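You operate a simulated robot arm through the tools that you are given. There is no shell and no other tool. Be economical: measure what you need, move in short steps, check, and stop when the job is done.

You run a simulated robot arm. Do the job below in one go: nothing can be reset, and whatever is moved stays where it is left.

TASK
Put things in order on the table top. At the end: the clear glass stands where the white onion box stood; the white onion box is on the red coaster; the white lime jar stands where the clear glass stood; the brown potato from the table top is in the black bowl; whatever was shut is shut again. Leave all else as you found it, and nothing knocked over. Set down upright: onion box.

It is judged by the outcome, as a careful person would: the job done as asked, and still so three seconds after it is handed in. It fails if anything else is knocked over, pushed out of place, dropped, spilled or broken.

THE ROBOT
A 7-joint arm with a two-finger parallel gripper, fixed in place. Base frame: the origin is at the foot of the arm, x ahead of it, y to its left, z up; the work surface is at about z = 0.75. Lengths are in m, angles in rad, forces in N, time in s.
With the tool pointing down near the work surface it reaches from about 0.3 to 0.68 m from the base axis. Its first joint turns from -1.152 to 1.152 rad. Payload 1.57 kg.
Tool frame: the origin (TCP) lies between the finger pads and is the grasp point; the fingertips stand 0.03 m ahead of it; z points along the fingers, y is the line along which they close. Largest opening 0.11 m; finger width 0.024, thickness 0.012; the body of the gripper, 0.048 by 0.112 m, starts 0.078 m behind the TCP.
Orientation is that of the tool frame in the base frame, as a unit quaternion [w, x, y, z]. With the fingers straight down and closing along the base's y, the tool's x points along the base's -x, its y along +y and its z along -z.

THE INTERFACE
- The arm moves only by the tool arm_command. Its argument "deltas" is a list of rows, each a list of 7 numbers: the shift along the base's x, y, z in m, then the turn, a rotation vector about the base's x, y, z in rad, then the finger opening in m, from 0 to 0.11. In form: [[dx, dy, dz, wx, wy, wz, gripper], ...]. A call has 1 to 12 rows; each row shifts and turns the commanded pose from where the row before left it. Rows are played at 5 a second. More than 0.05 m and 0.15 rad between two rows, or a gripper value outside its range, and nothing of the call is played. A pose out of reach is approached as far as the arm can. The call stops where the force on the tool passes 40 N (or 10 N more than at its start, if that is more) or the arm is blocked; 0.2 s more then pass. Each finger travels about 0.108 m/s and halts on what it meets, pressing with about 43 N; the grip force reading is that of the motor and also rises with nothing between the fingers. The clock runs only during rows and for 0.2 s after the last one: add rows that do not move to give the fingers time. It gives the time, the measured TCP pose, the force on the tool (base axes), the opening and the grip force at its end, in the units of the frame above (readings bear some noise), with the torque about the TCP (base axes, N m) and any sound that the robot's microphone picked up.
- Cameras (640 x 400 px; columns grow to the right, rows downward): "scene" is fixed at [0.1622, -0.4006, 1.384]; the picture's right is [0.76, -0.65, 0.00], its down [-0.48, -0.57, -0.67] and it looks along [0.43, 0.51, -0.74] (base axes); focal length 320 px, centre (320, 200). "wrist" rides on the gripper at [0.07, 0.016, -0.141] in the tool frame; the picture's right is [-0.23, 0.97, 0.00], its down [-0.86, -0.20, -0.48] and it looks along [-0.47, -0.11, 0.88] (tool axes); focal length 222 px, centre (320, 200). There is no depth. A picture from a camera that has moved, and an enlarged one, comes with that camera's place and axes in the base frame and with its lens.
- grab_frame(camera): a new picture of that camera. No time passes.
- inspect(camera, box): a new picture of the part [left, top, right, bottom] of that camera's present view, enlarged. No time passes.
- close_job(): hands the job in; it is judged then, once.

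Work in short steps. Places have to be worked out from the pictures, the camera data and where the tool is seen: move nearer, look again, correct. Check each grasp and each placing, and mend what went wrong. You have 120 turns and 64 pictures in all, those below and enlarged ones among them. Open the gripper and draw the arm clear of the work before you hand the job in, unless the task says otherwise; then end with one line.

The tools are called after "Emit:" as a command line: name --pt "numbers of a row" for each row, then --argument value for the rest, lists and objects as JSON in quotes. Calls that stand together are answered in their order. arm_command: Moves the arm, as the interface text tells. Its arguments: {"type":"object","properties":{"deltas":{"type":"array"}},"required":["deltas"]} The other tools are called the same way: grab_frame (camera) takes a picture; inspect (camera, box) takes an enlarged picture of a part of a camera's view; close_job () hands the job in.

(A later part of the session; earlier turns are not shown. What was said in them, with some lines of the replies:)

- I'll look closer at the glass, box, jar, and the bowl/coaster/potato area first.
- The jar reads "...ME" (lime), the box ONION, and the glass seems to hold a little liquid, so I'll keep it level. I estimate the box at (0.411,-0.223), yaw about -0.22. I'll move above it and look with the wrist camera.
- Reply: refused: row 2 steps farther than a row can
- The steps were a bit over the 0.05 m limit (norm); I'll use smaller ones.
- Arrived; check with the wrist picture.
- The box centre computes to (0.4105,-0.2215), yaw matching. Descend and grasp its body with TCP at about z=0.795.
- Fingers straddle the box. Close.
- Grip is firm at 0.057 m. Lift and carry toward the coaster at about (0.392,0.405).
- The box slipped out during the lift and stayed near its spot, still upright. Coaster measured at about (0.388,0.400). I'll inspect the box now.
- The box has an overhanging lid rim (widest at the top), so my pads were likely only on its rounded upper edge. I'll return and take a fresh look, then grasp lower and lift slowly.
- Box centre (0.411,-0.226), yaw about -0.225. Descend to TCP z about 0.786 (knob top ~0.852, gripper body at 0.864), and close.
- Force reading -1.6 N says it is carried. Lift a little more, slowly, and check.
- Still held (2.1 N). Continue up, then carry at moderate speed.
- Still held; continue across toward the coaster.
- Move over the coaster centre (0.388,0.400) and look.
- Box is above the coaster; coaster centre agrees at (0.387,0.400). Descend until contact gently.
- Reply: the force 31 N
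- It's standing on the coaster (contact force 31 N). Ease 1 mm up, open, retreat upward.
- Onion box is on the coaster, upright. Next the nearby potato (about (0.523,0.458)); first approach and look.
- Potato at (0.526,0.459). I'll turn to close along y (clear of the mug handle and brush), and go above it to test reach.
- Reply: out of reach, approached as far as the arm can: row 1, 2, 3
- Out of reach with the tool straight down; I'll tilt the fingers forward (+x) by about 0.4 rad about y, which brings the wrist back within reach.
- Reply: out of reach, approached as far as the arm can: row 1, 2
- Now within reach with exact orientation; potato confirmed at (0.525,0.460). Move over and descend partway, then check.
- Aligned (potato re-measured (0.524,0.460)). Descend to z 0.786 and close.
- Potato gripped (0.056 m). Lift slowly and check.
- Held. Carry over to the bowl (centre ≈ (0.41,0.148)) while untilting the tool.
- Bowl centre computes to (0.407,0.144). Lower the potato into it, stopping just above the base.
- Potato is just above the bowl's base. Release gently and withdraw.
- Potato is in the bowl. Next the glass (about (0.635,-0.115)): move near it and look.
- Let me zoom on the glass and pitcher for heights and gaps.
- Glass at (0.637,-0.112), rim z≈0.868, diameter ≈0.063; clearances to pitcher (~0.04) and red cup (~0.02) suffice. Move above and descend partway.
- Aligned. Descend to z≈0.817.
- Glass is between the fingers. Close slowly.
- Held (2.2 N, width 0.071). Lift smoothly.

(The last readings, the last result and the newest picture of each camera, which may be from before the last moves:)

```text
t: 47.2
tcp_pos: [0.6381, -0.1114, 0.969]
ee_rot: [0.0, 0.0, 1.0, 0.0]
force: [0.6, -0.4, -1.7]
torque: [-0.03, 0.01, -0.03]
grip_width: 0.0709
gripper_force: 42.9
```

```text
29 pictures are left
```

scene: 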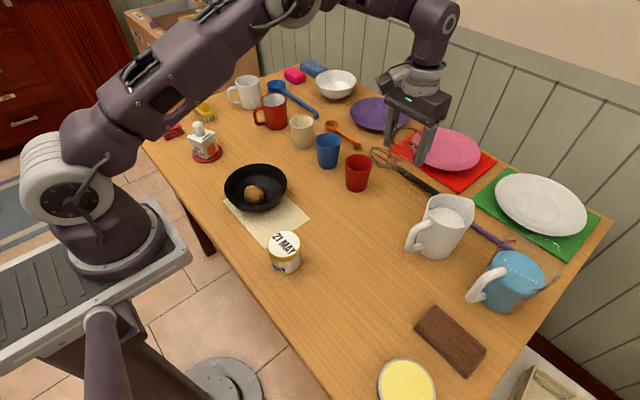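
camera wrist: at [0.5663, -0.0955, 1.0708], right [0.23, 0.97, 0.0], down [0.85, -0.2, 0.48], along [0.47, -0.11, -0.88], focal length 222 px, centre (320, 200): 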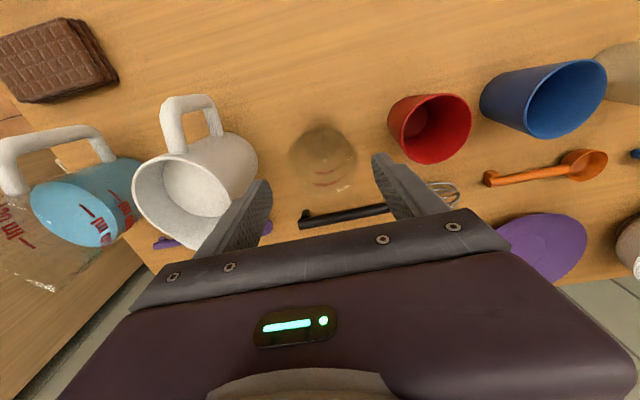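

Glass is lifted and upright. Carry smoothly to the box's former spot (0.411,-0.222).

Emit:
arm_command --pt "-0.008 -0.004 0 0 0 0 0.045" --pt "-0.015 -0.007 0 0 0 0 0.045" --pt "-0.022 -0.011 0 0 0 0 0.045" --pt "-0.025 -0.012 0 0 0 0 0.045" --pt "-0.025 -0.012 0 0 0 0 0.045" --pt "-0.025 -0.012 0 0 0 0 0.045" --pt "-0.025 -0.012 0 0 0 0 0.045" --pt "-0.025 -0.012 0 0 0 0 0.045" --pt "-0.022 -0.011 0 0 0 0 0.045" --pt "-0.018 -0.009 0 0 0 0 0.045" --pt "-0.011 -0.006 0 0 0 0 0.045" --pt "-0.006 -0.0025 0 0 0 0 0.045"

Emit:
arm_command --pt "0 0 -0.01 0 0 0 0.045" --pt "0 0 -0.02 0 0 0 0.045" --pt "0 0 -0.025 0 0 0 0.045" --pt "0 0 -0.025 0 0 0 0.045" --pt "0 0 -0.02 0 0 0 0.045" --pt "0 0 -0.02 0 0 0 0.045" --pt "0 0 -0.01 0 0 0 0.045" --pt "0 0 0 0 0 0 0.045"

Emit:
inspect --camera "scene" --box '[270, 210, 430, 320]'

```text
t: 49.8
tcp_pos: [0.4111, -0.2223, 0.9682]
ee_rot: [0.001, 0.0, 1.0, 0.0]
force: [0.5, 0.7, -1.3]
torque: [-0.01, 0.01, -0.01]
grip_width: 0.071
gripper_force: 42.8
```

```text
t: 51.6
tcp_pos: [0.4111, -0.2217, 0.8375]
ee_rot: [0.0, 0.0, 1.0, 0.0]
force: [0.5, 0.2, -2.2]
torque: [0.01, -0.01, -0.01]
grip_width: 0.071
gripper_force: 43.1
```

```text
3.64 times, centred on (350, 265) of scene
camera zoom: at [0.1622, -0.4006, 1.384], right [0.76, -0.65, 0.0], down [-0.48, -0.57, -0.67], along [0.43, 0.51, -0.74], focal length 1164 px, centre (211, -36)
```

zoom: 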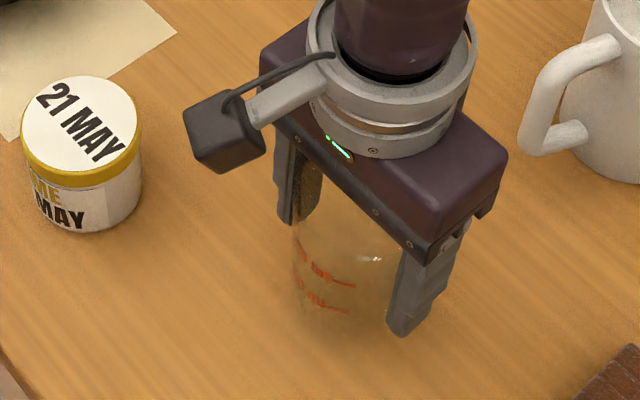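

About 20 mm to go. Lower gently.

Emit:
arm_command --pt "0 0 -0.008 0 0 0 0.045" --pt "0 0 -0.006 0 0 0 0.045" --pt "0 0 -0.003 0 0 0 0.045" --pt "0 0 -0.002 0 0 0 0.045" --pt "0 0 0 0 0 0 0.045"

```text
t: 52.8
tcp_pos: [0.4115, -0.2211, 0.818]
ee_rot: [0.0, 0.0, 1.0, 0.0]
force: [0.1, 0.3, -2.4]
torque: [0.02, 0.01, 0.01]
grip_width: 0.0711
gripper_force: 42.8
```

Emit:
arm_command --pt "0 0 -0.001 0 0 0 0.045" --pt "0 0 -0.001 0 0 0 0.045" --pt "0 0 0 0 0 0 0.045"

```text
t: 53.6
tcp_pos: [0.4125, -0.2214, 0.8186]
ee_rot: [0.001, 0.0, 1.0, 0.0]
force: [-2.0, 7.6, 28.2]
torque: [-0.26, 0.0, -0.03]
grip_width: 0.0711
gripper_force: 43.0
```

Contact with the table (28 N). Ease up 1 mm, open slowly, and rise.

Emit:
arm_command --pt "0 0 0.001 0 0 0 0.07" --pt "0 0 0 0 0 0 0.078" --pt "0 0 0 0 0 0 0.088" --pt "0 0 0 0 0 0 0.095" --pt "0 0 0.02 0 0 0 0.095" --pt "0 0 0.035 0 0 0 0.095" --pt "0 0 0.045 0 0 0 0.095" --pt "0 0 0.045 0 0 0 0.095" --pt "0 0 0.02 0 0 0 0.095"

Emit:
grab_frame --camera "scene"

Emit:
grab_frame --camera "wrist"

```text
t: 55.6
tcp_pos: [0.4105, -0.2219, 0.9821]
ee_rot: [0.0, 0.0, 1.0, 0.0]
force: [-0.1, 0.1, -0.3]
torque: [0.0, 0.0, -0.02]
grip_width: 0.0952
gripper_force: 0.1
```

```text
27 pictures are left
```

scene: 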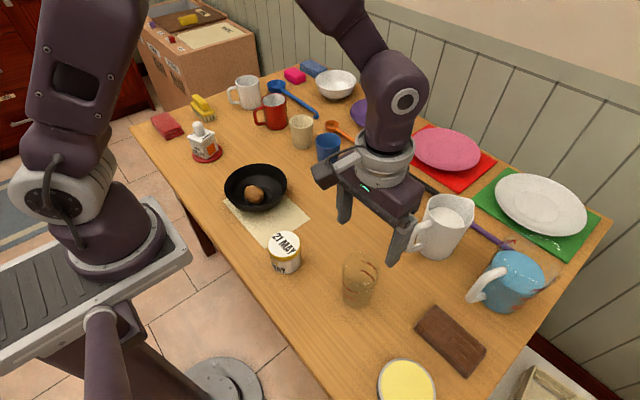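

```text
26 pictures are left
camera wrist: at [0.341, -0.206, 1.1261], right [0.23, 0.97, 0.0], down [0.85, -0.2, 0.48], along [0.47, -0.11, -0.88], focal length 222 px, centre (320, 200)
```

wrist: 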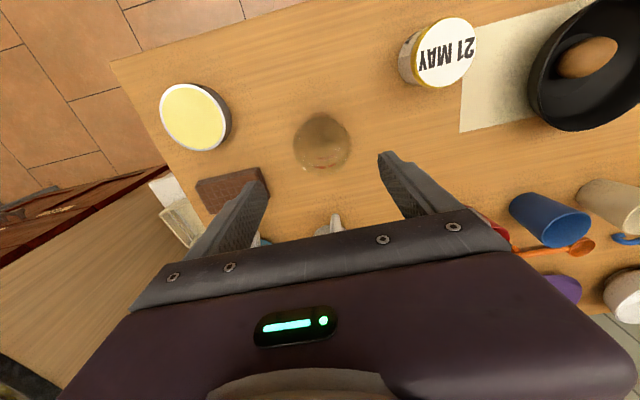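

Glass stands in place. Next the lime jar (about (0.345,-0.066)); move over and look.

Emit:
arm_command --pt "-0.01 0.035 0 0 0 0 0.095" --pt "-0.015 0.04 0 0 0 0 0.095" --pt "-0.015 0.04 0 0 0 0 0.095" --pt "-0.015 0.04 -0.01 0 0 0 0.095" --pt "-0.005 0 -0.02 0 0 0 0.095" --pt "0 0 0 0 0 0 0.095" --pt "0 0 0 0 0 0 0.095"

Emit:
grab_frame --camera "wrist"

Emit:
inspect --camera "scene" --box '[230, 210, 390, 310]'

```text
t: 57.2
tcp_pos: [0.3518, -0.0657, 0.9544]
ee_rot: [-0.001, 0.001, 1.0, 0.0]
force: [-0.4, -0.4, 1.1]
torque: [0.03, 0.0, 0.02]
grip_width: 0.0951
gripper_force: 0.0
```

```text
25 pictures are left
camera wrist: at [0.2812, -0.0499, 1.0972], right [0.23, 0.97, 0.0], down [0.85, -0.2, 0.48], along [0.47, -0.11, -0.88], focal length 222 px, centre (320, 200)
```

wrist: 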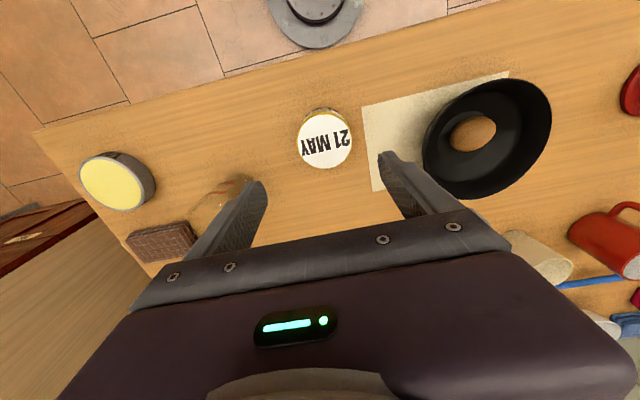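

```text
4.00 times, centred on (310, 260) of scene
camera zoom: at [0.1622, -0.4006, 1.384], right [0.76, -0.65, 0.0], down [-0.48, -0.57, -0.67], along [0.43, 0.51, -0.74], focal length 1281 px, centre (360, -40)
```

zoom: 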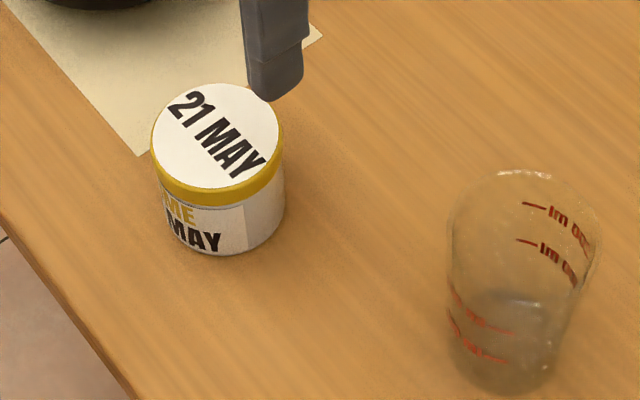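

Jar at (0.348,-0.061), lid top z≈0.825. Descend around it and close at z≈0.787.

Emit:
arm_command --pt "-0.004 0.0045 -0.04 0 0 0 0.095" --pt "0 0 -0.045 0 0 0 0.095" --pt "0 0 -0.045 0 0 0 0.095" --pt "0 0 -0.037 0 0 0 0.095" --pt "0 0 0 0 0 0 0.08" --pt "0 0 0 0 0 0 0.065" --pt "0 0 0 0 0 0 0.05" --pt "0 0 0 0 0 0 0.04" --pt "0 0 0 0 0 0 0.04"

Emit:
arm_command --pt "0 0 0.003 0 0 0 0.04" --pt "0 0 0.005 0 0 0 0.04" --pt "0 0 0 0 0 0 0.04"

Emit:
inspect --camera "scene" --box '[210, 200, 370, 300]'

```text
t: 59.2
tcp_pos: [0.3463, -0.0626, 0.7853]
ee_rot: [0.0, 0.0, 1.0, 0.0]
force: [-0.4, 0.2, 0.5]
torque: [0.0, 0.02, -0.03]
grip_width: 0.0692
gripper_force: 42.9
```

```text
t: 60.0
tcp_pos: [0.3471, -0.0616, 0.7938]
ee_rot: [0.0, -0.001, 1.0, 0.001]
force: [0.8, 0.0, -1.4]
torque: [-0.02, 0.01, 0.04]
grip_width: 0.0691
gripper_force: 43.0
```

```text
4.00 times, centred on (290, 250) of scene
camera zoom: at [0.1622, -0.4006, 1.384], right [0.76, -0.65, 0.0], down [-0.48, -0.57, -0.67], along [0.43, 0.51, -0.74], focal length 1281 px, centre (440, 0)
```

zoom: 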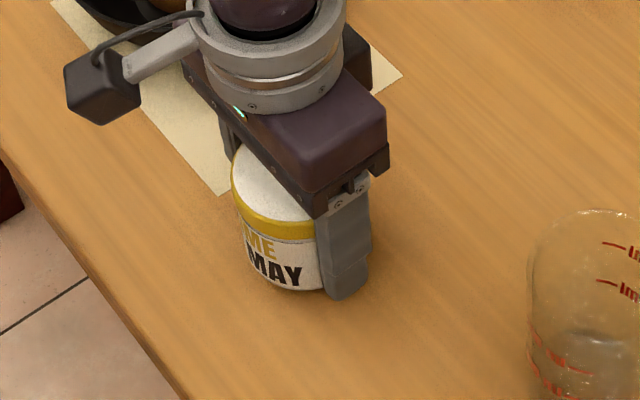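

Lifted, carried. Continue slowly up.

Emit:
arm_command --pt "0 0 0.008 0 0 0 0.04" --pt "0 0 0.015 0 0 0 0.04" --pt "0 0 0.02 0 0 0 0.04" --pt "0 0 0.025 0 0 0 0.04" --pt "0 0 0.025 0 0 0 0.04" --pt "0 0 0.025 0 0 0 0.04" --pt "0 0 0.017 0 0 0 0.04" --pt "0 0 0 0 0 0 0.04"

```text
t: 61.8
tcp_pos: [0.3467, -0.0623, 0.9295]
ee_rot: [-0.001, 0.001, 1.0, 0.0]
force: [0.0, 0.3, -1.7]
torque: [0.01, 0.01, 0.02]
grip_width: 0.0693
gripper_force: 43.2
```

Held. Carry toward the glass's former place (0.638,-0.112).

Emit:
arm_command --pt "0.012 -0.002 0 0 0 0 0.04" --pt "0.022 -0.004 0 0 0 0 0.04" --pt "0.03 -0.005 0 0 0 0 0.04" --pt "0.03 -0.005 0 0 0 0 0.04" --pt "0.03 -0.005 0 0 0 0 0.04" --pt "0.03 -0.005 0 0 0 0 0.04" --pt "0.03 -0.005 0 0 0 0 0.04" --pt "0.03 -0.005 0 0 0 0 0.04" --pt "0.03 -0.005 0 0 0 0 0.04" --pt "0.025 -0.005 0 0 0 0 0.04" --pt "0.015 -0.003 0 0 0 0 0.04" --pt "0.0065 -0.001 0 0 0 0 0.04"

Emit:
arm_command --pt "0 0 -0.02 0 0 0 0.04" --pt "0 0 -0.03 0 0 0 0.04" --pt "0 0 -0.03 0 0 0 0.04" --pt "0 0 -0.03 0 0 0 0.04" --pt "0 0 -0.015 0 0 0 0.04" --pt "0 0 0 0 0 0 0.04"

Emit:
inspect --camera "scene" --box '[320, 140, 480, 260]'

```text
t: 64.4
tcp_pos: [0.6369, -0.113, 0.9297]
ee_rot: [0.0, 0.002, 1.0, 0.0]
force: [-0.7, -1.1, -1.0]
torque: [-0.01, 0.02, 0.0]
grip_width: 0.069
gripper_force: 43.2
```

```text
t: 65.8
tcp_pos: [0.6365, -0.112, 0.8031]
ee_rot: [-0.001, 0.001, 1.0, 0.0]
force: [0.0, -0.2, -2.0]
torque: [-0.02, -0.01, -0.01]
grip_width: 0.0691
gripper_force: 42.8
```

```text
3.33 times, centred on (400, 200) of scene
camera zoom: at [0.1622, -0.4006, 1.384], right [0.76, -0.65, 0.0], down [-0.48, -0.57, -0.67], along [0.43, 0.51, -0.74], focal length 1068 px, centre (53, 200)
```

zoom: 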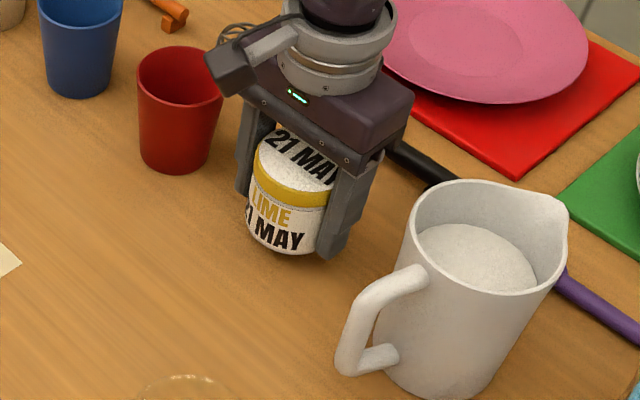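

About 17 mm to go; lower gently.

Emit:
arm_command --pt "0.001 0 -0.008 0 0 0 0.04" --pt "0 0 -0.005 0 0 0 0.04" --pt "0 0 -0.002 0 0 0 0.04" --pt "0 0 0 0 0 0 0.04"

Emit:
arm_command --pt "0 0 -0.001 0 0 0 0.04" --pt "0 0 -0.001 0 0 0 0.04" --pt "0 0 0 0 0 0 0.04"

```text
t: 66.8
tcp_pos: [0.6383, -0.1117, 0.789]
ee_rot: [0.0, 0.0, 1.0, 0.001]
force: [-0.1, 0.4, -1.2]
torque: [0.0, 0.02, 0.05]
grip_width: 0.0695
gripper_force: 43.4
```

```text
t: 67.6
tcp_pos: [0.6378, -0.1115, 0.7871]
ee_rot: [0.0, 0.0, 1.0, -0.001]
force: [0.1, 0.8, -1.9]
torque: [-0.03, -0.01, 0.04]
grip_width: 0.0692
gripper_force: 43.1
```

Emit:
arm_command --pt "0 0 -0.001 0 0 0 0.04" --pt "0 0 -0.001 0 0 0 0.04" --pt "0 0 0 0 0 0 0.04"

```text
t: 68.4
tcp_pos: [0.6385, -0.1121, 0.7855]
ee_rot: [0.001, 0.0, 1.0, 0.0]
force: [-3.3, 0.1, 7.2]
torque: [0.17, 0.11, 0.09]
grip_width: 0.0692
gripper_force: 42.6
```

Touching the table (7 N). Open moderately (the red cup is close) and rise.

Emit:
arm_command --pt "0 0 0 0 0 0 0.068" --pt "0 0 0 0 0 0 0.078" --pt "0 0 0 0 0 0 0.086" --pt "0 0 0 0 0 0 0.086" --pt "0 0 0.02 0 0 0 0.086" --pt "0 0 0.04 0 0 0 0.086" --pt "0 0 0.045 0 0 0 0.086" --pt "0 0 0.045 0 0 0 0.086" --pt "0 0 0.045 0 0 0 0.086"

Emit:
arm_command --pt "-0.03 0 0.02 0 0 0 0.1" --pt "-0.04 0.01 0.02 0 0 0 0.11" --pt "-0.04 0.01 0.02 0 0 0 0.11" --pt "-0.04 0.01 0.02 0 0 0 0.11" --pt "-0.02 0.01 0.01 0 0 0 0.11" --pt "0 0 0 0 0 0 0.11"

Emit:
grab_frame --camera "scene"

Emit:
grab_frame --camera "wrist"

```text
t: 70.4
tcp_pos: [0.6386, -0.1122, 0.9808]
ee_rot: [0.0, 0.0, 1.0, -0.001]
force: [0.7, -0.4, 1.0]
torque: [0.02, 0.01, 0.01]
grip_width: 0.086
gripper_force: 0.0
```

```text
t: 71.8
tcp_pos: [0.4669, -0.0705, 1.0697]
ee_rot: [0.0, 0.002, 1.0, 0.0]
force: [0.0, 0.1, -1.2]
torque: [0.01, 0.01, -0.01]
grip_width: 0.1101
gripper_force: 0.0
```

```text
21 pictures are left
```

scene: 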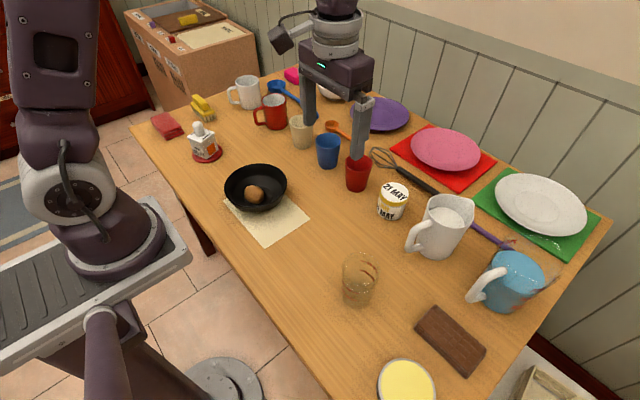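

```text
20 pictures are left
camera wrist: at [0.3974, -0.0548, 1.2123], right [0.23, 0.97, 0.0], down [0.85, -0.2, 0.48], along [0.47, -0.11, -0.88], focal length 222 px, centre (320, 200)
```

wrist: 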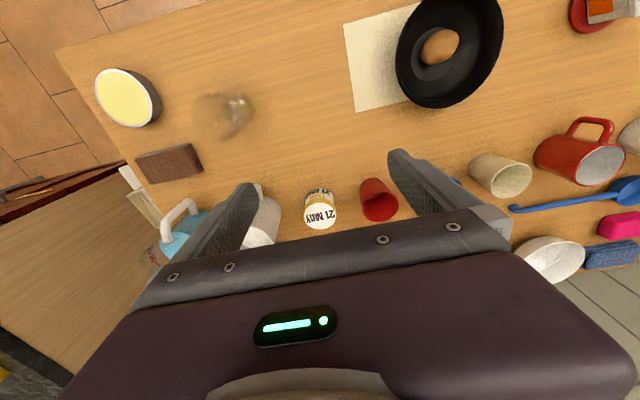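

Everything is in place and upright, the lids are still shut, and the gripper is open and clear, so I'm handing the job in.

Emit:
close_job

```text
The job is handed in.
```

The table is in order and handed in: glass where the onion box stood, onion box upright on the red coaster, lime jar where the glass stood and potato in the black bowl; the bowl shifted about 5 mm as the potato went in, and the onion box slipped from the first grip but stayed upright.
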